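You operate a simulated robot arm through the tools that you are given. There is no shell and no other tool. Be economical: measure what you need, move in short steps, check, and stop when the job is done.

You are at the controls of a simulated robot arm. One attempt, no reset.

JOB
Take the pink dough and put it on the bench top before the blender. Then put the cream cube on top of the closed white carton. Then take the gold tin with the latest date from the top of the long steel table and put it on the top of the low wooden bench. The order counts. Set down upright: gold tin.

The check looks at the end state, three seconds after you hand in, the way a careful person would. Anything else that was tipped, shoved, dropped, spilled or broken makes it a failure.

ROBOT AND FRAMES
A 7-joint arm with a two-finger parallel gripper on a trunk, on a base that drives. Base frame: it is fixed to the floor where the robot stands at the start and does not move with it; the origin is under the middle of the robot, x ahead of it, y to its left, z up; the surface under the hand at the start is at about z = 0.862. Units: m, rad, N and s.
With the tool pointing down near the work surface it reaches from about 0.28 to 0.72 m from the robot's upright axis, wherever it stands. Its first joint turns from -2.897 to 2.897 rad. Places, roughly: bench top before the blender (38x23 cm) [-4.1, 0.58, 0.84]; cream cube (4x4x3 cm) [0.5, 0.6, 0.9]; gold tin [-9.25, 1.75, 1]; pink dough (5x5x4 cm) [0.5, -0.1, 0.9]; top of the low wooden bench [-9.1, -0.2, 0.3]. Payload 1.57 kg.
Tool frame: the origin (TCP) lies between the finger pads and is the grasp point; the fingertips stand 0.03 m ahead of it; z points along the fingers, y is the line along which they close. Largest opening 0.08 m; finger width 0.017, thickness 0.012; the body of the gripper, 0.04 by 0.082 m, starts 0.08 m behind the TCP.
Orientation is that of the tool frame in the base frame, as a unit quaternion [x, y, z, w]. With the fingers straight down and closing along the base's y, the tool's x points along the base's -x, its y along +y and its z along -z.

CONTROLS
- The arm moves only by the tool jog_arm. Its argument "targets" is a list of rows, each a list of 7 numbers: the gripper command, from -1 (shut) to 1 (fully open), values between in proportion, then the shift along the tool's x, y, z in m, then the turn, a rotation vector about the tool's x, y, z in rad. In form: [[jaw, x, y, z, wx, wy, wz], ...]. A call has 1 to 8 rows; each row is the pose to reach, as a shift and turn from the pose commanded when the call began, along the tool's axes at that moment. A row lasts 0.2 s, in which the tool goes at most 0.05 m and 0.15 rad; a call with a longer step from one row to the next is refused whole, and so is a gripper value outside its range. A pose out of reach is approached as far as the arm can. The call stops where the force on the tool passes 40 N (or 10 N more than at its start, if that is more) or the arm is blocked; 0.2 s more then pass. The fingers move at their own pace (about 0.072 m/s each) and stop on an object; they squeeze with about 40 N. The grip force told is the motor's: it shows also when the fingers shut on nothing. Time passes only in rows, and 0.2 s behind the last, so rows that repeat a pose let the fingers close. The reply holds the time, the measured pose of the TCP, the force on the tool along the base axes, the opening and the grip force, in the units named above and with some noise, with the torque about the TCP (base axes, N m) and any sound that the robot's microphone picked up, and new pictures: "views" is both (left out), scene, wrist or none.
- Cameras (640 x 400 px; columns grow to the right, rows downward): "scene" is now at [0.001, 0.1349, 1.4336]; the picture's right is [-0.06, -1.00, 0.00], its down [-0.71, 0.04, -0.70] and it looks along [0.70, -0.04, -0.71] (base axes); focal length 250 px, centre (320, 200). "wrist" rides on the gripper at [0.072, -0.007, -0.122] in the tool frame; the picture's right is [0.09, 1.00, 0.00], its down [-0.84, 0.08, -0.54] and it looks along [-0.54, 0.05, 0.84] (tool axes); focal length 238 px, centre (320, 200). There is no depth. A picture from a camera that has moved, and an enlarged one, comes with that camera's place and axes in the base frame and with its lens.
- lift_body(by): slides the trunk up (or, below 0, down) by that many m; the arm and the scene camera ride with it, the base frame stays. It gives what a move gives, with no picture.
- roll_base(legs): drives the robot by 1 to 6 legs, each [ahead, left, turn to the left] in m, m and rad, along the robot's own axes; the way and the turn of a leg run together, so that a leg with both is an arc; at most 1.5 m and 3.142 rad a leg. The arm and the cameras ride along, it lands a little off, and it stops where it bumps. It gives what a move gives, and a new picture of the scene camera.
- head_to(pan, tilt): turns the head with the scene camera to pan (to the left, within 1.501 rad either way) and tilt (down, from -0.506 to 1.204), counted from straight ahead of the robot. It gives what a move gives, and a new picture of the scene camera.
- inspect(camera, box): a new picture of the part [left, top, right, bottom] of that camera's present view, enlarged. No time passes.
- hand_in(): hands the job in; it is judged then, once.

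Work in short steps. Places have to be worked out from the pictures, the camera data and where the tool is seen: move nearer, look again, correct. Check each grasp and each placing, and mend what went wrong. You have 165 turns and 260 pictures in all, those below and enlarged ones among them. Open the gripper and draw the arm clear of the work before you hand the job in, unless the task says otherwise; then end with one line.

The tools are called after ">>>" as a command line: name --pt "numbers of a row" for each row, then --argument value for the rest, lists and objects as JSON in quotes. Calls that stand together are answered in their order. jog_arm: Moves the arm, as the interface text tells. Its arguments: {"type":"object","properties":{"targets":{"type":"array"},"views":{"type":"string","enum":["both","scene","wrist","none"]}},"required":["targets"]} The other tools are called the same way: lift_body (by) slides the trunk up or down; roll_base (legs) drives the base; head_to (pan, tilt) turns the head that bears the scene camera; inspect (camera, box) takes an enlarged picture of a part of a camera's view; hand_in () hands the job in.

At the start:

```text
time: 0.0
tcp_pos: [0.3957, 0.1316, 1.0838]
orientation: [0.0, 1.0, 0.001, 0.0]
force: [0.4, 0.9, -0.3]
wrist_torque: [0.01, 0.03, -0.01]
finger_gap: 0.0799
finger_force: 0.1
trunk travel left (down, up): [-0.25, 0.23]
robot x, y, heading: [0.0008, -0.0006, -0.004]
head pan, tilt: [-0.059, 0.789]
```

scene: 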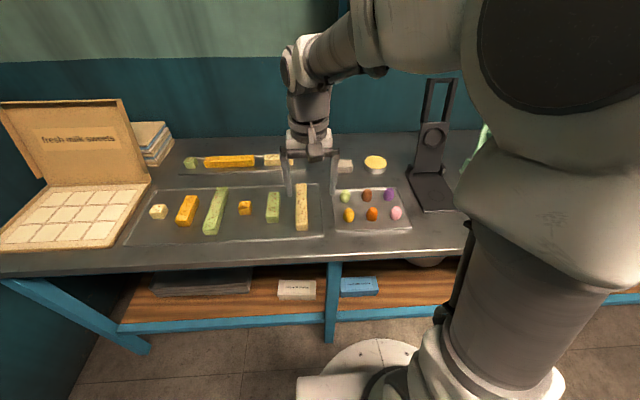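
wrist: 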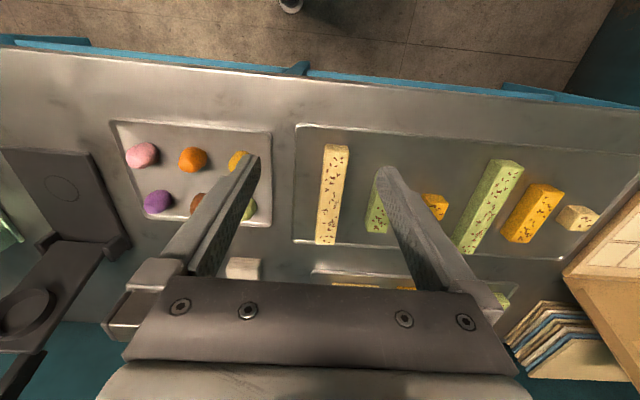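

The pink dough works out at about [0.478, -0.12] from both cameras. I move above it with the jaws partly closed to clear its neighbours.

>>> jog_arm --pt "0.65 -0.014 -0.042 0.01 0 0 0" --pt "0.65 -0.028 -0.084 0.02 0 0 0" --pt "0.65 -0.042 -0.126 0.03 0 0 0" --pt "0.65 -0.056 -0.168 0.04 0 0 0" --pt "0.65 -0.07 -0.21 0.06 0 0 0" --pt "0.65 -0.082 -0.251 0.08 0 0 0" --pt "0.65 -0.082 -0.251 0.1 0 0 0"

>>> inspect --camera "scene" --box '[240, 250, 440, 375]'

```text
time: 1.6
tcp_pos: [0.4781, -0.1209, 0.9836]
orientation: [0.0, 1.0, 0.0, 0.0]
force: [0.0, -0.2, 0.4]
wrist_torque: [0.04, 0.04, 0.03]
finger_gap: 0.066
finger_force: 0.0
trunk travel left (down, up): [-0.25, 0.23]
robot x, y, heading: [-0.002, 0.0011, 0.006]
head pan, tilt: [-0.059, 0.789]
camera scene: at [0.0011, 0.1348, 1.4336], right [-0.06, -1.0, 0.0], down [-0.71, 0.04, -0.7], along [0.7, -0.04, -0.71], focal length 250 px, centre (320, 200)
camera wrist: at [0.4047, -0.1286, 1.1051], right [-0.09, 1.0, 0.0], down [0.84, 0.08, 0.54], along [0.54, 0.05, -0.84], focal length 238 px, centre (320, 200)
```

scene: 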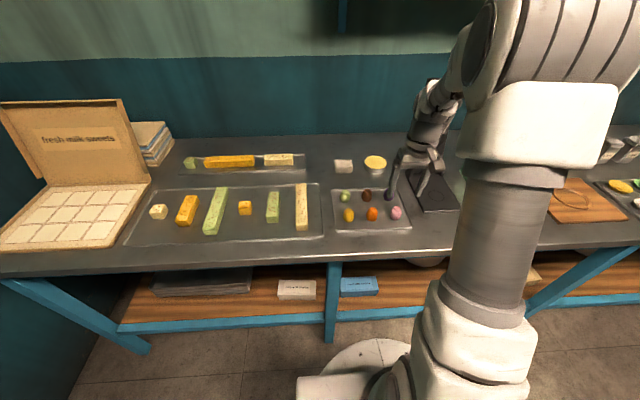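
wrist: 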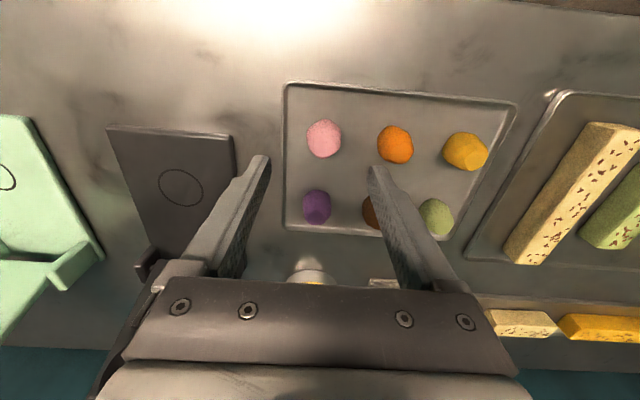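

```text
3.20 times, centred on (340, 312) of scene
camera zoom: at [0.0011, 0.1348, 1.4336], right [-0.06, -1.0, 0.0], down [-0.71, 0.04, -0.7], along [0.7, -0.04, -0.71], focal length 801 px, centre (256, -160)
```

zoom: 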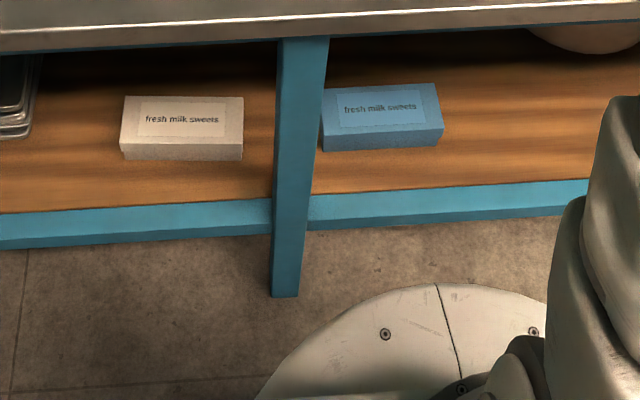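

Pink sits right under the tool (about [0.4775, -0.118]) and is about 3.5–4 cm wide. I lower to put the fingertips just above the tray, then close.

>>> jog_arm --pt "0.65 0 0.002 0.03 0 0 0" --pt "0.65 0 0.002 0.06 0 0 0" --pt "0.65 0 0.002 0.083 0 0 0" --pt "0.65 0 0.002 0.088 0 0 0"

```text
time: 2.7
tcp_pos: [0.4784, -0.1181, 0.9025]
orientation: [0.001, 1.0, -0.001, 0.004]
force: [-10.7, 3.5, 23.6]
wrist_torque: [-0.86, 0.42, -0.45]
finger_gap: 0.0632
finger_force: 0.0
trunk travel left (down, up): [-0.25, 0.23]
robot x, y, heading: [0.004, -0.0017, -0.007]
head pan, tilt: [-0.059, 0.789]
stopped in row 4: the force on the tool passed its limit at 42 N (the readings are from after the stop); the commanded pose is now the measured one
camera scene: at [-0.0017, 0.1357, 1.4337], right [-0.06, -1.0, 0.0], down [-0.71, 0.04, -0.71], along [0.71, -0.04, -0.71], focal length 250 px, centre (320, 200)
camera wrist: at [0.4039, -0.1255, 1.0221], right [-0.09, 1.0, 0.0], down [0.83, 0.08, 0.55], along [0.55, 0.05, -0.84], focal length 238 px, centre (320, 200)
```

scene: 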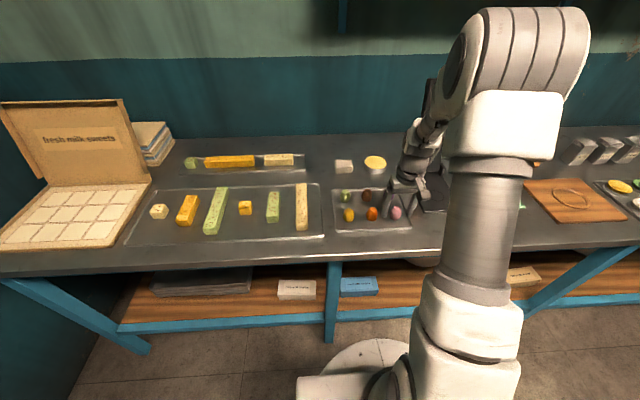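
wrist: 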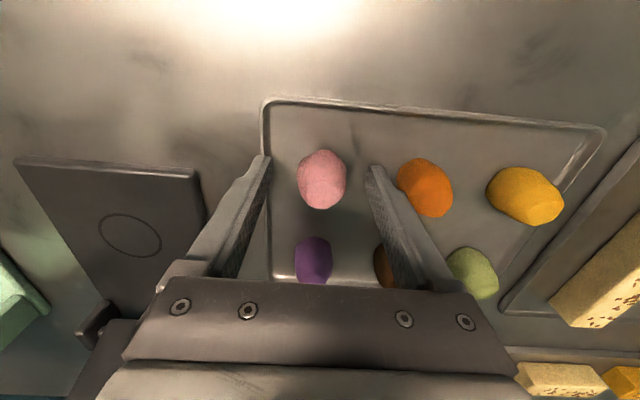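

A finger landed on the tray rim on the right. I go back up and turn the hand a quarter turn, so the jaws close along x where there is more room.

>>> jog_arm --pt "0.5 0 0 -0.04 0 0 0" --pt "0.5 0 0 -0.06 0 0 0.14" --pt "0.5 0 0 -0.06 0 0 0.28" --pt "0.5 0 0 -0.06 0 0 0.42" --pt "0.5 0 0 -0.06 0 0 0.56" --pt "0.5 0 0 -0.06 0 0 0.7" --pt "0.5 0 0 -0.06 0 0 0.84" --pt "0.5 0 0 -0.06 0 0 0.98" --views "none"

>>> jog_arm --pt "0.5 0 0 0 0 0 0.14" --pt "0.5 0 0 0 0 0 0.28" --pt "0.5 0 0 0 0 0 0.42" --pt "0.5 0 0 0 0 0 0.5708" --pt "0.5 0 0 0 0 0 0.5908" --views "wrist"

```text
time: 4.5
tcp_pos: [0.4779, -0.1182, 0.9596]
orientation: [0.473, 0.881, 0.0, 0.002]
force: [-0.3, 0.4, 0.1]
wrist_torque: [0.01, 0.0, 0.01]
finger_gap: 0.0601
finger_force: 0.1
trunk travel left (down, up): [-0.25, 0.23]
robot x, y, heading: [0.0052, 0.0001, -0.002]
head pan, tilt: [-0.059, 0.789]
```

```text
time: 5.7
tcp_pos: [0.4802, -0.1185, 0.9595]
orientation: [0.708, 0.706, 0.001, 0.003]
force: [-0.2, 0.2, 0.6]
wrist_torque: [0.03, 0.0, 0.0]
finger_gap: 0.0599
finger_force: 0.1
trunk travel left (down, up): [-0.25, 0.23]
robot x, y, heading: [-0.002, 0.0003, 0.002]
head pan, tilt: [-0.059, 0.789]
camera wrist: at [0.4716, -0.0476, 1.0799], right [1.0, 0.09, 0.0], down [0.07, -0.84, 0.54], along [0.05, -0.54, -0.84], focal length 238 px, centre (320, 200)
```

wrist: 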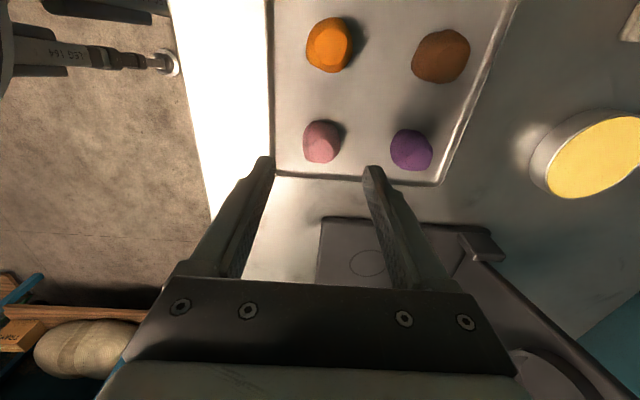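

Now there is clearance at ±3.7 cm with a 5 cm opening. I descend to grasp.

>>> jog_arm --pt "0.25 0.002 0.001 0.03 0 0 0" --pt "0.25 0.002 0.001 0.055 0 0 0" --pt "0.25 0.002 0.001 0.065 0 0 0" --views "wrist"

```text
time: 6.5
tcp_pos: [0.4821, -0.1171, 0.8937]
orientation: [0.708, 0.706, 0.001, 0.002]
force: [-0.5, 0.8, 4.9]
wrist_torque: [-0.01, 0.18, -0.03]
finger_gap: 0.0501
finger_force: 0.5
trunk travel left (down, up): [-0.25, 0.23]
robot x, y, heading: [0.002, -0.0025, 0.001]
head pan, tilt: [-0.059, 0.789]
camera wrist: at [0.4734, -0.0455, 1.0148], right [1.0, 0.09, 0.01], down [0.07, -0.84, 0.54], along [0.05, -0.54, -0.84], focal length 238 px, centre (320, 200)
```

wrist: 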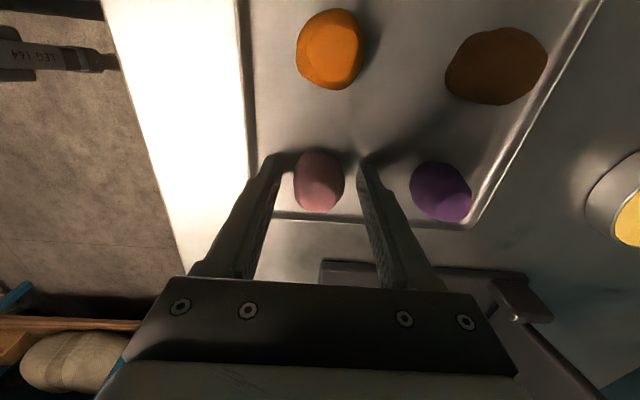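

The dough is between the pads. I close part way so I don't squash it.

>>> jog_arm --pt "-0.3 0 0 -0.001 0 0 0" --pt "-0.3 0 0 -0.001 0 0 0" --pt "-0.3 0 0 -0.001 0 0 0" --views "wrist"

```text
time: 7.3
tcp_pos: [0.4815, -0.1165, 0.8957]
orientation: [0.708, 0.707, 0.002, 0.002]
force: [0.0, -0.3, 0.1]
wrist_torque: [-0.03, -0.02, 0.01]
finger_gap: 0.0329
finger_force: 40.0
trunk travel left (down, up): [-0.25, 0.23]
robot x, y, heading: [-0.0033, -0.0015, 0.002]
head pan, tilt: [-0.059, 0.789]
camera wrist: at [0.4731, -0.0453, 1.0153], right [1.0, 0.09, 0.0], down [0.07, -0.84, 0.54], along [0.05, -0.54, -0.84], focal length 238 px, centre (320, 200)
```

wrist: 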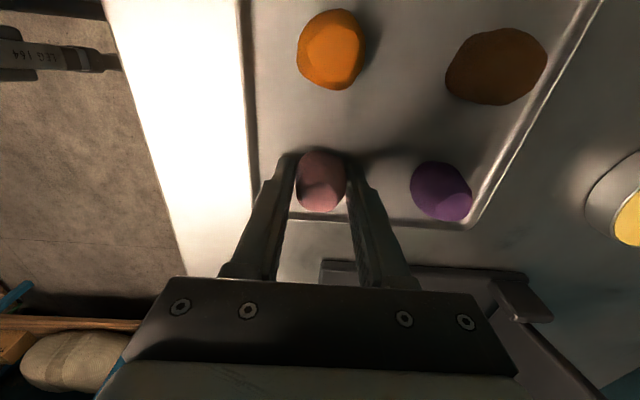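

Held rigidly (gap 33 mm, 40 N). I lift and draw it in.

>>> jog_arm --pt "-0.3 0 0 -0.05 0 0 0" --pt "-0.3 0 0 -0.1 0 0 0" --pt "-0.3 0 0 -0.15 0 0 0" --pt "-0.3 0 0 -0.19 0 0 0" --pt "-0.3 0.02 -0.04 -0.21 0 0 0" --pt "-0.3 0.04 -0.08 -0.21 0 0 0" --pt "-0.3 0.05 -0.1 -0.21 0 0 0"

>>> head_to --pan 1.5 --tilt 0.4

>>> head_to --pan -1.5 --tilt 0.4

```text
time: 8.9
tcp_pos: [0.375, -0.0679, 1.1032]
orientation: [0.708, 0.707, 0.001, 0.002]
force: [-0.2, -0.3, 0.5]
wrist_torque: [-0.01, 0.02, 0.0]
finger_gap: 0.0328
finger_force: 39.9
trunk travel left (down, up): [-0.25, 0.23]
robot x, y, heading: [0.001, 0.0015, -0.001]
head pan, tilt: [-0.059, 0.789]
camera scene: at [0.0008, 0.135, 1.4336], right [-0.06, -1.0, 0.0], down [-0.71, 0.04, -0.7], along [0.7, -0.04, -0.71], focal length 250 px, centre (320, 200)
camera wrist: at [0.3688, 0.0037, 1.224], right [1.0, 0.09, 0.0], down [0.07, -0.84, 0.54], along [0.05, -0.54, -0.84], focal length 238 px, centre (320, 200)
```

scene: 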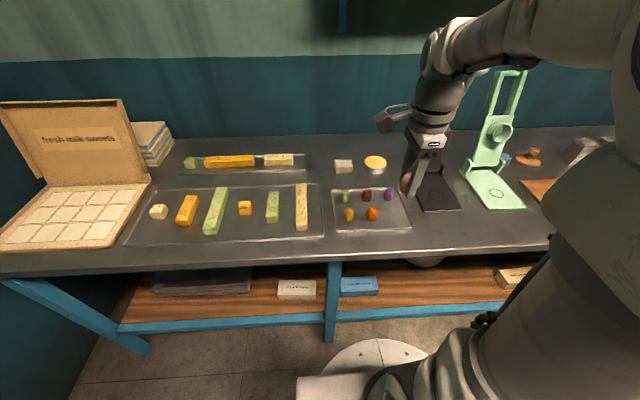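
wrist: 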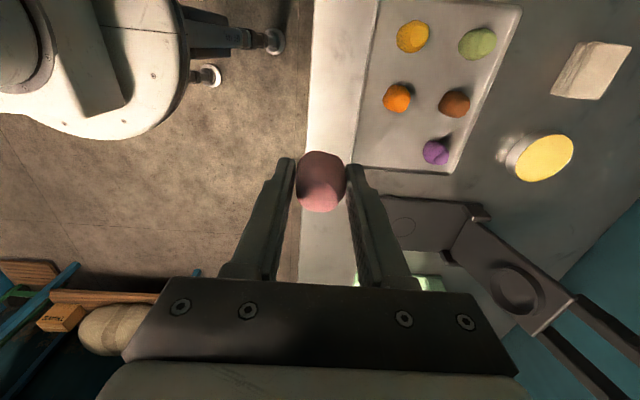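

```text
time: 10.5
tcp_pos: [0.3763, -0.067, 1.1035]
orientation: [0.708, 0.706, 0.002, 0.002]
force: [0.0, 0.1, -1.2]
wrist_torque: [-0.02, 0.04, 0.01]
finger_gap: 0.0328
finger_force: 40.0
trunk travel left (down, up): [-0.25, 0.23]
robot x, y, heading: [-0.0026, -0.0004, 0.001]
head pan, tilt: [1.499, 0.4]
camera scene: at [-0.0735, 0.2321, 1.4678], right [1.0, -0.07, 0.0], down [-0.03, -0.39, -0.92], along [0.07, 0.92, -0.39], focal length 250 px, centre (320, 200)
```

scene: 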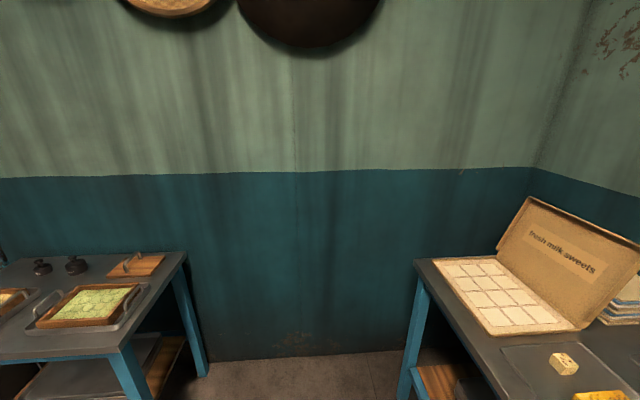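

```text
time: 13.1
tcp_pos: [0.3779, -0.0668, 1.1035]
orientation: [0.708, 0.706, 0.001, 0.001]
force: [0.8, -0.4, -0.4]
wrist_torque: [-0.02, 0.04, 0.03]
finger_gap: 0.0328
finger_force: 39.8
trunk travel left (down, up): [-0.25, 0.23]
robot x, y, heading: [0.0028, 0.0012, -0.002]
head pan, tilt: [-1.499, 0.4]
camera scene: at [-0.0735, 0.0474, 1.4678], right [-1.0, -0.07, 0.0], down [-0.03, 0.39, -0.92], along [0.07, -0.92, -0.39], focal length 250 px, centre (320, 200)
```

scene: 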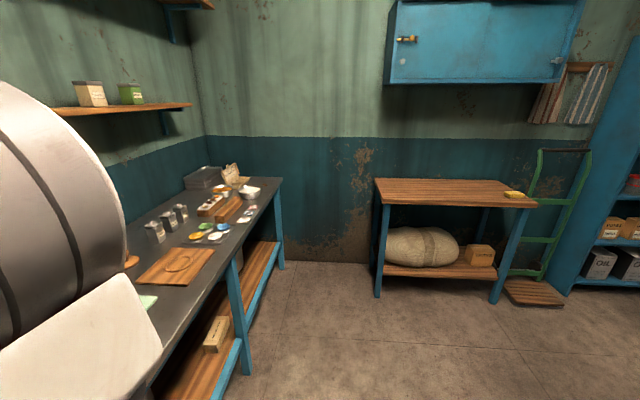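

A table stands behind to the left (edges about x<-0.55, y>0.7), so I back off a little and turn to the right, then look along -x.

>>> head_to --pan 0 --tilt 0.35

>>> roll_base --legs '[[-0.35, 0, 0], [0, 0, -1.57], [0, 0, -1.57]]'

```text
time: 14.7
tcp_pos: [0.3766, -0.068, 1.104]
orientation: [0.708, 0.707, 0.002, 0.002]
force: [0.0, 0.6, -0.6]
wrist_torque: [0.03, 0.02, 0.03]
finger_gap: 0.0328
finger_force: 40.1
trunk travel left (down, up): [-0.25, 0.23]
robot x, y, heading: [-0.0023, -0.004, 0.002]
head pan, tilt: [0.0, 0.351]
camera scene: at [0.0129, 0.1397, 1.4723], right [0.0, -1.0, 0.0], down [-0.34, 0.0, -0.94], along [0.94, 0.0, -0.34], focal length 250 px, centre (320, 200)
```

scene: 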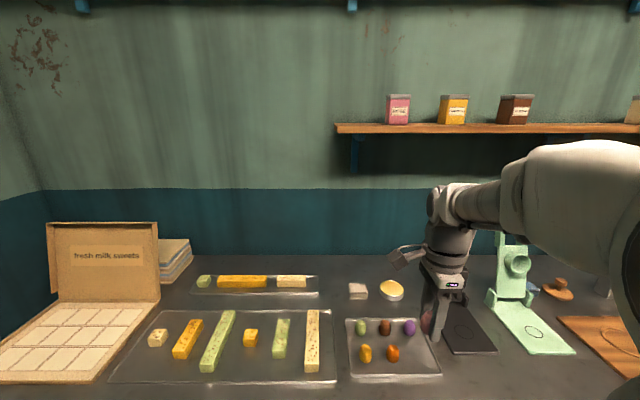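

```text
time: 27.9
tcp_pos: [-0.7245, 0.0727, 1.103]
orientation: [-0.704, 0.71, 0.002, -0.001]
force: [-0.5, 0.6, -0.3]
wrist_torque: [0.0, -0.03, 0.03]
finger_gap: 0.0323
finger_force: 40.1
trunk travel left (down, up): [-0.25, 0.23]
robot x, y, heading: [-0.3464, -0.0025, 3.132]
head pan, tilt: [0.0, 0.351]
camera scene: at [-0.3609, -0.1395, 1.4723], right [0.01, 1.0, 0.0], down [0.34, 0.0, -0.94], along [-0.94, 0.01, -0.34], focal length 250 px, centre (320, 200)
```

scene: 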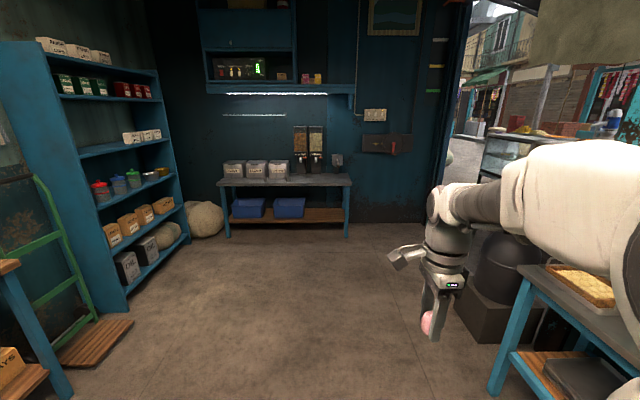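

The dough is still held. I look closer at the doorway and the far part, as the blender bench seems to lie beyond the end wall.

>>> inspect --camera "scene" --box '[320, 0, 640, 200]'

>>> head_to --pan -0.7 --tilt 0.2

```text
2.00 times, centred on (480, 100) of scene
camera zoom: at [-0.3609, -0.1395, 1.4723], right [0.01, 1.0, 0.0], down [0.34, 0.0, -0.94], along [-0.94, 0.01, -0.34], focal length 501 px, centre (0, 400)
```

zoom: 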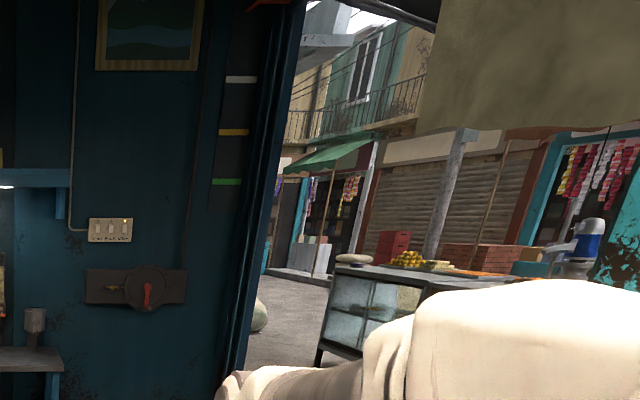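

```text
time: 28.9
tcp_pos: [-0.7237, 0.0712, 1.1038]
orientation: [-0.705, 0.71, 0.003, -0.001]
force: [0.4, -0.3, 0.2]
wrist_torque: [0.01, 0.0, -0.01]
finger_gap: 0.0322
finger_force: 40.3
trunk travel left (down, up): [-0.25, 0.23]
robot x, y, heading: [-0.3454, -0.0013, 3.13]
head pan, tilt: [-0.7, 0.201]
camera scene: at [-0.3386, -0.0798, 1.4863], right [0.65, 0.76, 0.0], down [0.15, -0.13, -0.98], along [-0.74, 0.64, -0.2], focal length 250 px, centre (320, 200)
```

scene: 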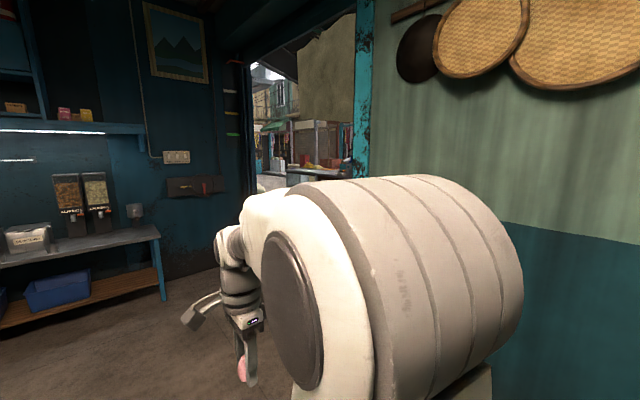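

The exit is a doorway in the +y wall near the far end. I drive 1.5 m ahead and look to the right for the opening.

>>> roll_base --legs '[[1.4, 0.15, 0]]'

>>> head_to --pan -0.6 --tilt 0.35

>>> head_to --pan -1.4 --tilt 0.35

```text
time: 38.3
tcp_pos: [-2.1335, -0.0723, 1.1023]
orientation: [-0.706, 0.708, 0.002, -0.001]
force: [-0.3, -0.1, -0.5]
wrist_torque: [-0.01, 0.0, -0.02]
finger_gap: 0.0322
finger_force: 39.4
trunk travel left (down, up): [-0.25, 0.23]
robot x, y, heading: [-1.757, -0.1425, 3.139]
head pan, tilt: [-0.7, 0.201]
camera scene: at [-1.7477, -0.2214, 1.4864], right [0.65, 0.76, 0.0], down [0.15, -0.13, -0.98], along [-0.75, 0.63, -0.2], focal length 250 px, centre (320, 200)
```

scene: 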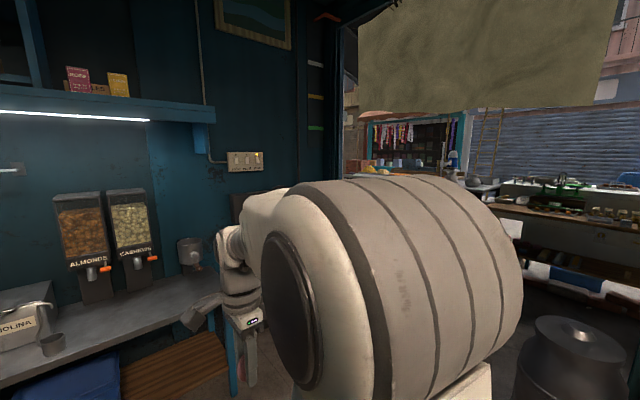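

```text
time: 39.0
tcp_pos: [-2.133, -0.0718, 1.1027]
orientation: [-0.706, 0.708, 0.003, -0.002]
force: [-0.2, 0.4, 0.7]
wrist_torque: [0.0, -0.01, 0.0]
finger_gap: 0.0323
finger_force: 39.4
trunk travel left (down, up): [-0.25, 0.23]
robot x, y, heading: [-1.7567, -0.141, 3.138]
head pan, tilt: [-0.6, 0.351]
camera scene: at [-1.7532, -0.2288, 1.4724], right [0.57, 0.82, 0.0], down [0.28, -0.19, -0.94], along [-0.77, 0.53, -0.34], focal length 250 px, centre (320, 200)
```

scene: 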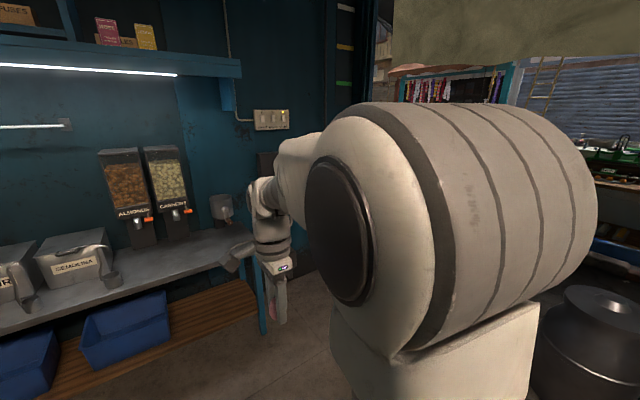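

```text
time: 40.1
tcp_pos: [-2.1337, -0.0733, 1.1035]
orientation: [-0.706, 0.709, 0.003, -0.002]
force: [0.1, 0.3, -0.1]
wrist_torque: [-0.01, -0.04, 0.0]
finger_gap: 0.032
finger_force: 40.0
trunk travel left (down, up): [-0.25, 0.23]
robot x, y, heading: [-1.7564, -0.1396, 3.134]
head pan, tilt: [-1.4, 0.351]
camera scene: at [-1.6923, -0.1898, 1.4723], right [0.99, 0.17, 0.0], down [0.06, -0.34, -0.94], along [-0.16, 0.93, -0.34], focal length 250 px, centre (320, 200)
```

scene: 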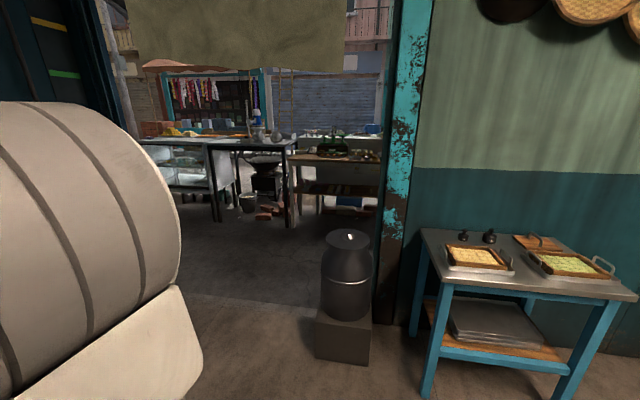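

The doorway runs from about x=-3.3 to -1.9 at y≈1.36, with a can at x>-1.95. I turn right to face +y, sidestep left to x≈-2.5, and look through.

>>> roll_base --legs '[[0, 0, -1.567], [0, 0.75, 0]]'

>>> head_to --pan 0.3 --tilt 0.3

```text
time: 51.3
tcp_pos: [-2.4322, 0.2425, 1.103]
orientation: [0.005, 1.0, 0.002, 0.001]
force: [0.0, 0.9, -0.3]
wrist_torque: [0.0, -0.01, 0.03]
finger_gap: 0.0325
finger_force: 40.2
trunk travel left (down, up): [-0.25, 0.23]
robot x, y, heading: [-2.5035, -0.1369, 1.564]
head pan, tilt: [-1.4, 0.351]
camera scene: at [-2.5515, -0.1989, 1.4723], right [0.16, -0.99, 0.0], down [-0.34, -0.06, -0.94], along [0.93, 0.15, -0.34], focal length 250 px, centre (320, 200)
```

scene: 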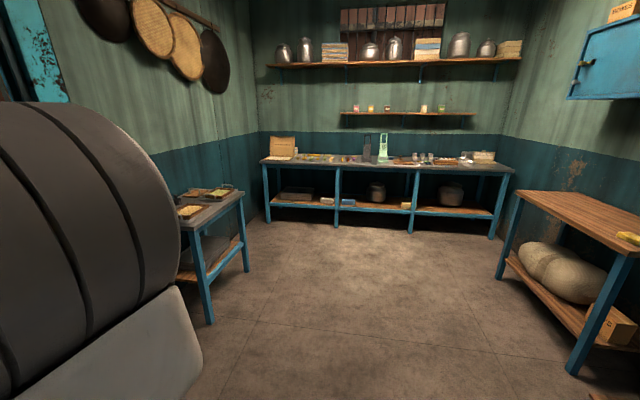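

```text
time: 53.0
tcp_pos: [-2.4306, 0.2414, 1.1026]
orientation: [0.005, 1.0, 0.003, 0.001]
force: [-0.5, 0.8, 1.1]
wrist_torque: [-0.05, -0.01, 0.04]
finger_gap: 0.0321
finger_force: 40.0
trunk travel left (down, up): [-0.25, 0.23]
robot x, y, heading: [-2.5005, -0.1358, 1.559]
head pan, tilt: [0.3, 0.3]
camera scene: at [-2.6701, -0.1244, 1.4771], right [0.96, 0.29, 0.0], down [0.08, -0.28, -0.96], along [-0.27, 0.92, -0.3], focal length 250 px, centre (320, 200)
```

scene: 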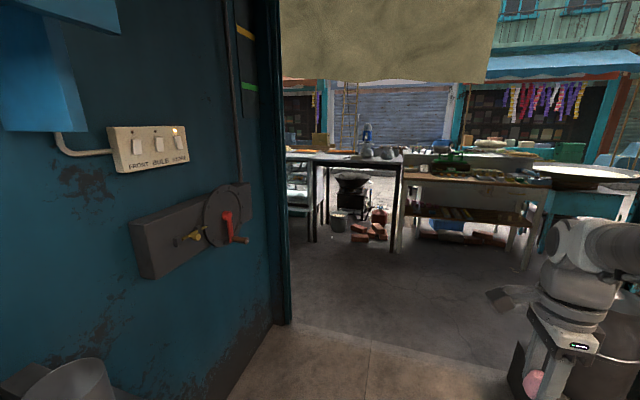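

The way out is clear; counters stand at y≈2.7. I drive out to y≈1.95 and look to the left (-x).

>>> roll_base --legs '[[1.3, 0.08, 0], [0.75, 0, 0]]'

>>> head_to --pan 1.4 --tilt 0.3

```text
time: 66.7
tcp_pos: [-2.461, 2.2972, 1.1029]
orientation: [0.014, 1.0, 0.003, 0.001]
force: [0.6, 0.3, -0.9]
wrist_torque: [0.0, 0.05, 0.03]
finger_gap: 0.0326
finger_force: 40.5
trunk travel left (down, up): [-0.25, 0.23]
robot x, y, heading: [-2.5412, 1.9255, 1.545]
head pan, tilt: [0.3, 0.3]
camera scene: at [-2.7062, 1.935, 1.4771], right [0.96, 0.27, 0.0], down [0.08, -0.28, -0.96], along [-0.26, 0.92, -0.3], focal length 250 px, centre (320, 200)
```

scene: 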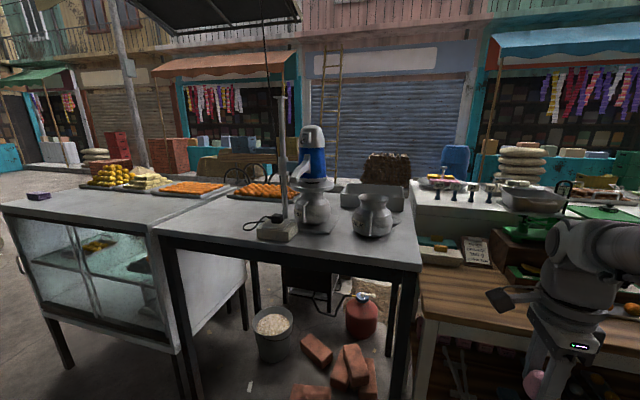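

```text
time: 68.0
tcp_pos: [-2.4603, 2.2969, 1.1028]
orientation: [0.014, 1.0, 0.002, 0.0]
force: [-0.4, -0.2, -0.9]
wrist_torque: [0.02, -0.02, 0.04]
finger_gap: 0.0322
finger_force: 40.3
trunk travel left (down, up): [-0.25, 0.23]
robot x, y, heading: [-2.5381, 1.92, 1.543]
head pan, tilt: [1.4, 0.3]
camera scene: at [-2.7725, 1.8636, 1.4771], right [0.2, 0.98, 0.0], down [0.29, -0.06, -0.96], along [-0.94, 0.19, -0.3], focal length 250 px, centre (320, 200)
```

scene: 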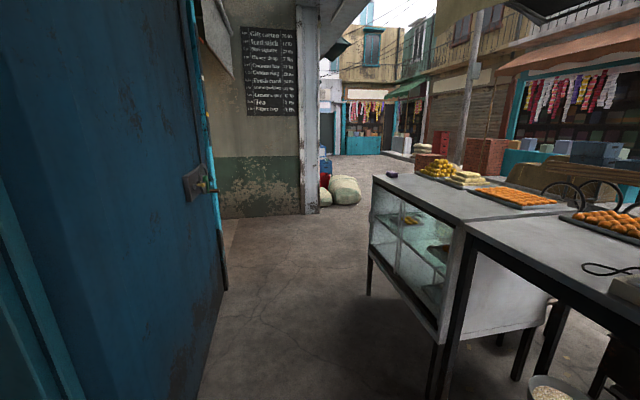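

A blue door leaf hides what is behind the wall; the passage along -x at y≈2 is free. I turn left and drive along it.

>>> head_to --pan 0.5 --tilt 0.3

>>> roll_base --legs '[[0, 0, 1.6], [1.5, -0.08, 0]]'

```text
time: 69.2
tcp_pos: [-2.4608, 2.2961, 1.1046]
orientation: [0.014, 1.0, 0.003, 0.002]
force: [0.3, 0.0, -0.3]
wrist_torque: [0.05, 0.0, -0.02]
finger_gap: 0.0322
finger_force: 40.5
trunk travel left (down, up): [-0.25, 0.23]
robot x, y, heading: [-2.5379, 1.9206, 1.544]
head pan, tilt: [0.499, 0.3]
camera scene: at [-2.7236, 1.9283, 1.4771], right [0.89, 0.46, 0.0], down [0.13, -0.26, -0.96], along [-0.44, 0.85, -0.3], focal length 250 px, centre (320, 200)
```

scene: 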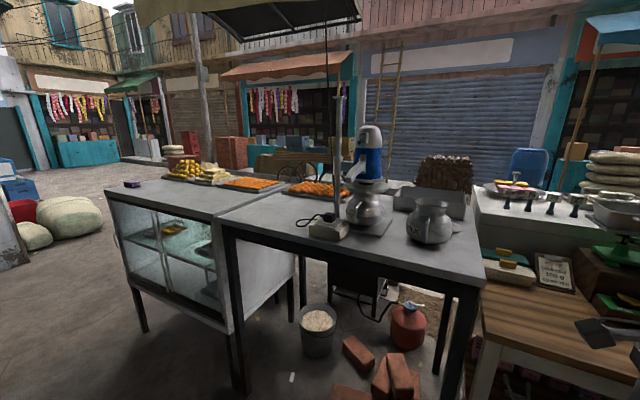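

```text
refused: leg 2 is longer than a leg can be; nothing moved
```

Slightly too long a leg; I split it.

>>> roll_base --legs '[[0, 0, 1.6], [1.4, -0.08, 0], [0.9, 0, 0]]'

>>> head_to --pan 1.4 --tilt 0.3

```text
time: 89.7
tcp_pos: [-5.2433, 2.0306, 1.1037]
orientation: [0.713, -0.701, -0.002, 0.002]
force: [0.5, 0.5, -0.6]
wrist_torque: [0.01, 0.01, 0.0]
finger_gap: 0.0322
finger_force: 40.1
trunk travel left (down, up): [-0.25, 0.23]
robot x, y, heading: [-4.8637, 1.9693, -3.123]
head pan, tilt: [0.499, 0.3]
camera scene: at [-4.8628, 1.7841, 1.4771], right [-0.49, 0.87, 0.0], down [0.26, 0.15, -0.96], along [-0.83, -0.47, -0.3], focal length 250 px, centre (320, 200)
```

scene: 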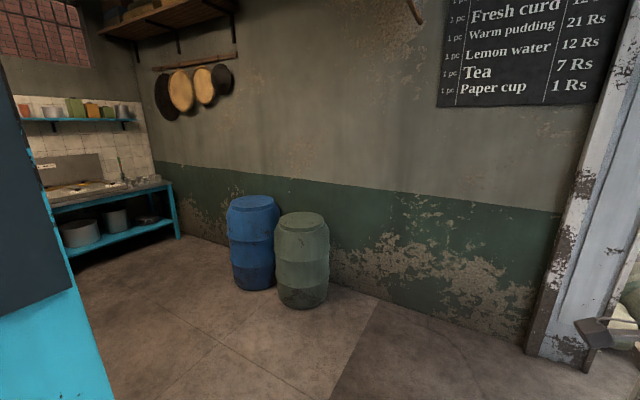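

```text
time: 90.9
tcp_pos: [-5.243, 2.0297, 1.1028]
orientation: [0.713, -0.701, -0.003, 0.001]
force: [-0.4, 0.4, -0.4]
wrist_torque: [0.0, 0.0, 0.0]
finger_gap: 0.0319
finger_force: 40.0
trunk travel left (down, up): [-0.25, 0.23]
robot x, y, heading: [-4.867, 1.9721, -3.125]
head pan, tilt: [1.4, 0.3]
camera scene: at [-4.7959, 1.7379, 1.4771], right [-0.99, 0.15, 0.0], down [0.05, 0.29, -0.96], along [-0.15, -0.94, -0.3], focal length 250 px, centre (320, 200)
```

scene: 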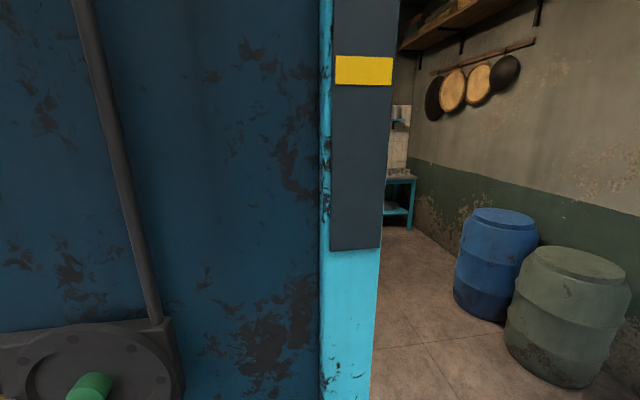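

A kitchen opens at x between -4.9 and -6.0 (barrels beyond). I go on 0.6 m, turn left to face -y and look.

>>> head_to --pan 0.4 --tilt 0.35

>>> roll_base --legs '[[0.58, 0, 0], [0, 0, 1.553]]'

```text
time: 92.2
tcp_pos: [-5.2434, 2.0297, 1.1021]
orientation: [0.713, -0.701, -0.002, 0.002]
force: [-0.1, 0.0, 0.1]
wrist_torque: [0.02, 0.0, 0.02]
finger_gap: 0.0321
finger_force: 40.1
trunk travel left (down, up): [-0.25, 0.23]
robot x, y, heading: [-4.8635, 1.9685, -3.126]
head pan, tilt: [0.4, 0.351]
camera scene: at [-4.8667, 1.7924, 1.4724], right [-0.41, 0.91, 0.0], down [0.31, 0.14, -0.94], along [-0.86, -0.38, -0.34], focal length 250 px, centre (320, 200)
```

scene: 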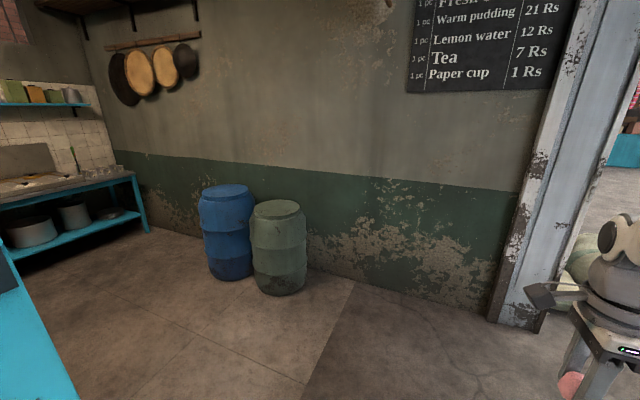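

```text
time: 101.6
tcp_pos: [-5.5069, 1.5814, 1.1044]
orientation: [1.0, 0.004, -0.001, 0.003]
force: [-1.2, -0.2, -0.5]
wrist_torque: [0.01, 0.02, 0.0]
finger_gap: 0.032
finger_force: 39.6
trunk travel left (down, up): [-0.25, 0.23]
robot x, y, heading: [-5.4397, 1.9572, -1.56]
head pan, tilt: [0.4, 0.351]
camera scene: at [-5.2665, 1.9558, 1.4723], right [-0.92, -0.4, 0.0], down [-0.14, 0.32, -0.94], along [0.37, -0.86, -0.34], focal length 250 px, centre (320, 200)
```

scene: 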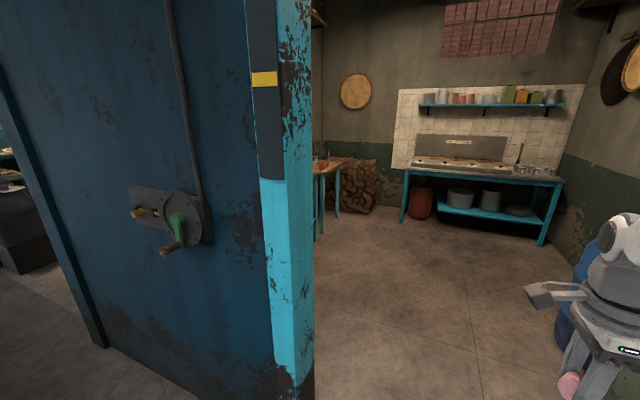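

I see a workbench behind the post, presumably the blender bench. I drive in and look left.

>>> roll_base --legs '[[1.3, 0, 0]]'

>>> head_to --pan 1.4 --tilt 0.5

```text
time: 110.2
tcp_pos: [-5.483, 0.2894, 1.1035]
orientation: [1.0, 0.01, -0.001, 0.003]
force: [0.6, 0.6, -0.8]
wrist_torque: [0.02, 0.01, -0.01]
finger_gap: 0.0322
finger_force: 40.2
trunk travel left (down, up): [-0.25, 0.23]
robot x, y, heading: [-5.422, 0.668, -1.552]
head pan, tilt: [0.4, 0.351]
camera scene: at [-5.2465, 0.6652, 1.4723], right [-0.91, -0.41, 0.0], down [-0.14, 0.31, -0.94], along [0.38, -0.86, -0.34], focal length 250 px, centre (320, 200)
```

scene: 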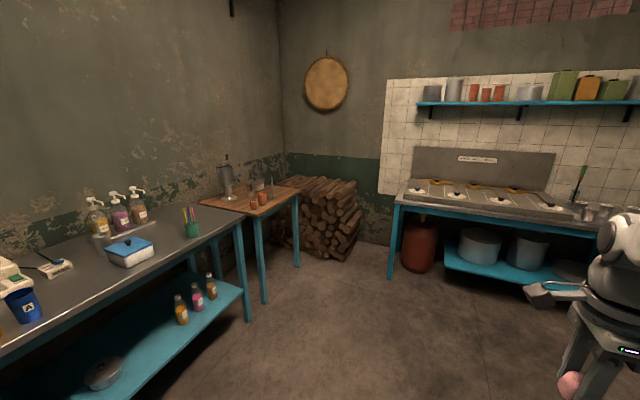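

```text
time: 111.5
tcp_pos: [-5.4822, 0.289, 1.1028]
orientation: [1.0, 0.01, 0.0, 0.002]
force: [-0.2, -0.8, -0.3]
wrist_torque: [0.02, 0.02, 0.0]
finger_gap: 0.0322
finger_force: 39.8
trunk travel left (down, up): [-0.25, 0.23]
robot x, y, heading: [-5.4257, 0.667, -1.549]
head pan, tilt: [1.4, 0.499]
camera scene: at [-5.1947, 0.7365, 1.4587], right [-0.15, -0.99, 0.0], down [-0.47, 0.07, -0.88], along [0.87, -0.13, -0.48], focal length 250 px, centre (320, 200)
```

scene: 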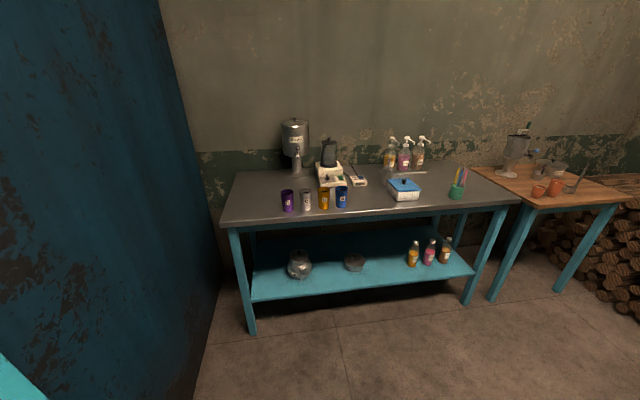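

The blender stands on the bench at about (330,160), with cups in front. Zooming in to find the free place.

>>> inspect --camera "scene" --box '[220, 110, 420, 235]'

```text
3.20 times, centred on (320, 172) of scene
camera zoom: at [-5.1947, 0.7365, 1.4587], right [-0.15, -0.99, 0.0], down [-0.47, 0.07, -0.88], along [0.87, -0.13, -0.48], focal length 801 px, centre (320, 288)
```

zoom: 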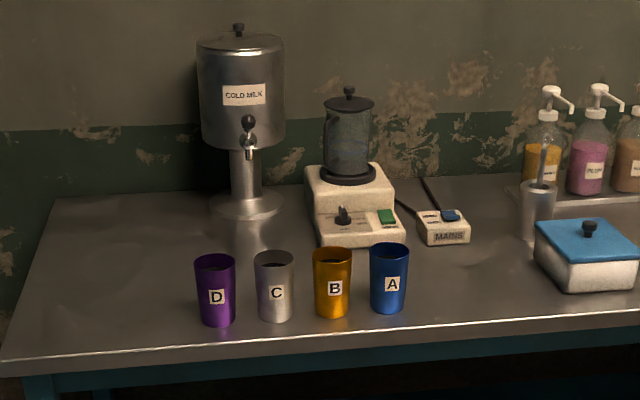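

Cups stand at x≈-4.15 (y .475–.74), the blender front at x≈-3.92, y .39–.545. The free place is at about [-4.03, 0.48]. I turn to face the bench and drive up to 0.36 m from its edge.

>>> head_to --pan 0 --tilt 0.7

>>> roll_base --legs '[[0, 0, 1.549], [0.7, -0.115, 0]]'

```text
time: 113.0
tcp_pos: [-5.4821, 0.2884, 1.1046]
orientation: [1.0, 0.01, 0.0, 0.003]
force: [-0.9, -0.4, 0.1]
wrist_torque: [0.01, -0.01, 0.0]
finger_gap: 0.0322
finger_force: 40.4
trunk travel left (down, up): [-0.25, 0.23]
robot x, y, heading: [-5.4237, 0.6686, -1.548]
head pan, tilt: [0.0, 0.7]
camera scene: at [-5.2827, 0.6652, 1.441], right [-1.0, -0.02, 0.0], down [-0.01, 0.64, -0.77], along [0.02, -0.76, -0.64], focal length 250 px, centre (320, 200)
```

scene: 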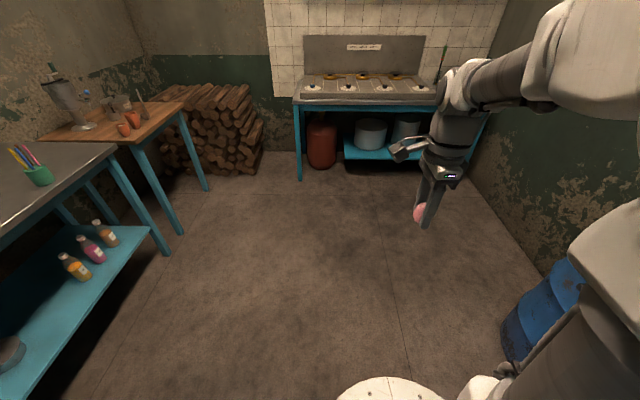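

```text
time: 123.0
tcp_pos: [-4.3528, 0.4549, 1.104]
orientation: [0.717, 0.697, 0.001, 0.003]
force: [0.5, 0.4, -0.7]
wrist_torque: [0.0, 0.02, 0.02]
finger_gap: 0.0322
finger_force: 40.2
trunk travel left (down, up): [-0.25, 0.23]
robot x, y, heading: [-4.7296, 0.5336, -0.033]
head pan, tilt: [0.0, 0.7]
camera scene: at [-4.7191, 0.6727, 1.441], right [-0.03, -1.0, 0.0], down [-0.64, 0.02, -0.76], along [0.76, -0.02, -0.64], focal length 250 px, centre (320, 200)
```

scene: 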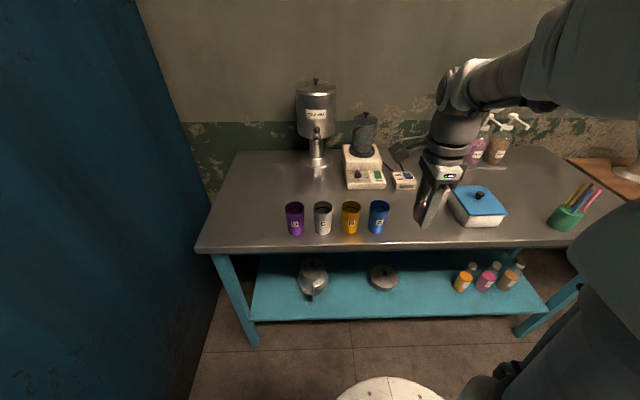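

Positions agree. I close the last 0.14 m and straighten.

>>> roll_base --legs '[[0.14, 0.02, 0.033]]'

```text
time: 124.6
tcp_pos: [-4.2132, 0.4859, 1.1041]
orientation: [0.706, 0.708, 0.002, 0.002]
force: [0.1, -0.1, -0.4]
wrist_torque: [0.02, -0.01, 0.02]
finger_gap: 0.0322
finger_force: 40.2
trunk travel left (down, up): [-0.25, 0.23]
robot x, y, heading: [-4.5895, 0.55, 0.004]
head pan, tilt: [0.0, 0.7]
camera scene: at [-4.5863, 0.6914, 1.441], right [0.0, -1.0, 0.0], down [-0.64, 0.0, -0.77], along [0.76, 0.0, -0.64], focal length 250 px, centre (320, 200)
```

scene: 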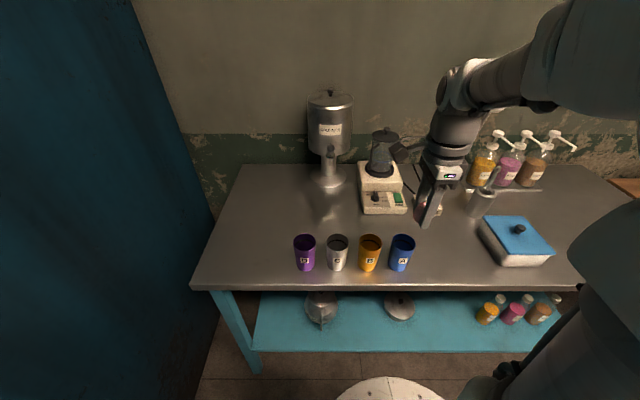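

Target TCP [-4.045, 0.475]. I move over it at height, then look from the wrist.

>>> jog_arm --pt "-0.3 -0.003 0.045 0 0 0 0" --pt "-0.3 -0.006 0.09 0 0 0 0" --pt "-0.3 -0.009 0.13 0 0 0 0" --pt "-0.3 -0.011 0.168 0 0 0 0" --pt "-0.3 -0.011 0.168 0.04 0 0 0" --pt "-0.3 -0.011 0.168 0.08 0 0 0"

```text
time: 126.0
tcp_pos: [-4.044, 0.474, 1.0256]
orientation: [0.706, 0.708, 0.001, 0.002]
force: [0.6, 0.1, -0.2]
wrist_torque: [0.03, 0.0, 0.01]
finger_gap: 0.0323
finger_force: 40.5
trunk travel left (down, up): [-0.25, 0.23]
robot x, y, heading: [-4.5862, 0.5522, 0.002]
head pan, tilt: [0.0, 0.7]
camera scene: at [-4.5863, 0.6914, 1.441], right [0.0, -1.0, 0.0], down [-0.64, 0.0, -0.76], along [0.76, 0.0, -0.64], focal length 250 px, centre (320, 200)
camera wrist: at [-4.0522, 0.5453, 1.1459], right [1.0, 0.09, 0.01], down [0.08, -0.84, 0.54], along [0.06, -0.54, -0.84], focal length 238 px, centre (320, 200)
```

scene: 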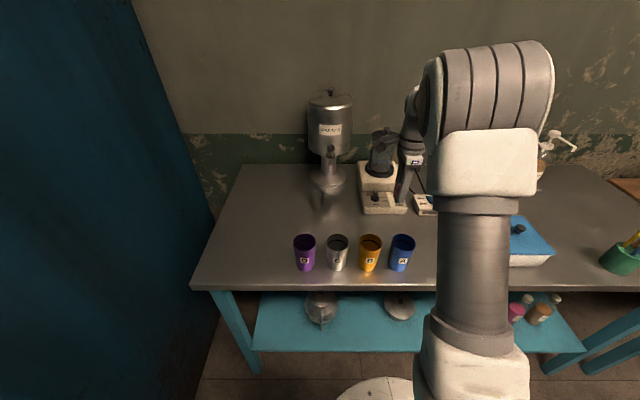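
wrist: 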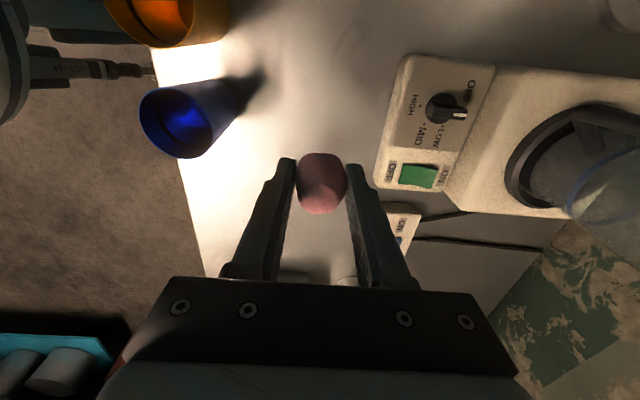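

All clear around the landing spot. I lower to just above the bench.

>>> jog_arm --pt "-0.3 0 0 0.045 0 0 0" --pt "-0.3 0 0 0.09 0 0 0" --pt "-0.3 0 0 0.125 0 0 0" --pt "-0.3 0 0 0.14 0 0 0" --pt "-0.3 0 0 0.146 0 0 0" --pt "-0.3 0 0 0.15 0 0 0" --views "wrist"

```text
time: 127.4
tcp_pos: [-4.042, 0.4735, 0.8793]
orientation: [0.707, 0.708, 0.003, 0.006]
force: [-4.2, 1.2, 40.9]
wrist_torque: [0.13, 1.08, -0.03]
finger_gap: 0.0322
finger_force: 40.1
trunk travel left (down, up): [-0.25, 0.23]
robot x, y, heading: [-4.5905, 0.5507, 0.003]
head pan, tilt: [0.0, 0.7]
camera wrist: at [-4.0518, 0.5453, 1.0007], right [1.0, 0.09, 0.01], down [0.07, -0.84, 0.55], along [0.06, -0.54, -0.84], focal length 238 px, centre (320, 200)
```

wrist: 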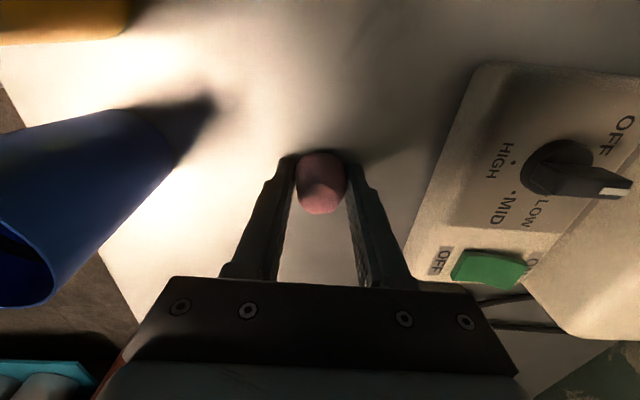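

Firm contact; I ease up 2 mm, open to 5 cm and rise straight up.

>>> jog_arm --pt "-0.3 0 0 -0.003 0 0 0" --pt "0.2 0 0 -0.003 0 0 0" --pt "0.3 0 0 -0.003 0 0 0" --pt "0.3 0 0 -0.03 0 0 0" --pt "0.3 0 0 -0.07 0 0 0" --pt "0.3 0 0 -0.12 0 0 0" --pt "0.3 0 0 -0.17 0 0 0" --pt "0.3 0 0 -0.21 0 0 0"

```text
time: 129.2
tcp_pos: [-4.0445, 0.4756, 1.0828]
orientation: [0.707, 0.708, 0.001, 0.002]
force: [-0.1, 0.8, 0.0]
wrist_torque: [-0.02, 0.03, 0.0]
finger_gap: 0.0519
finger_force: 0.1
trunk travel left (down, up): [-0.25, 0.23]
robot x, y, heading: [-4.5868, 0.5502, 0.003]
head pan, tilt: [0.0, 0.7]
camera scene: at [-4.5862, 0.6914, 1.4409], right [0.0, -1.0, 0.0], down [-0.64, 0.0, -0.76], along [0.76, 0.0, -0.64], focal length 250 px, centre (320, 200)
camera wrist: at [-4.0524, 0.5465, 1.2045], right [1.0, 0.09, 0.0], down [0.08, -0.84, 0.54], along [0.05, -0.54, -0.84], focal length 238 px, centre (320, 200)
```

scene: 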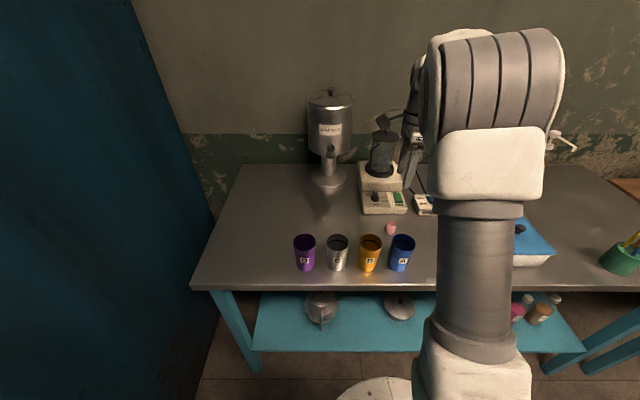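
wrist: 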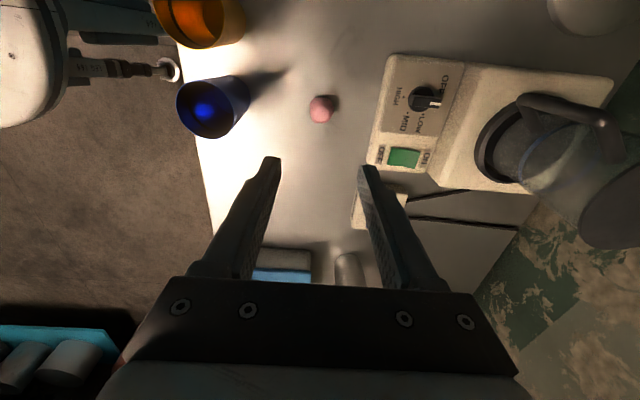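

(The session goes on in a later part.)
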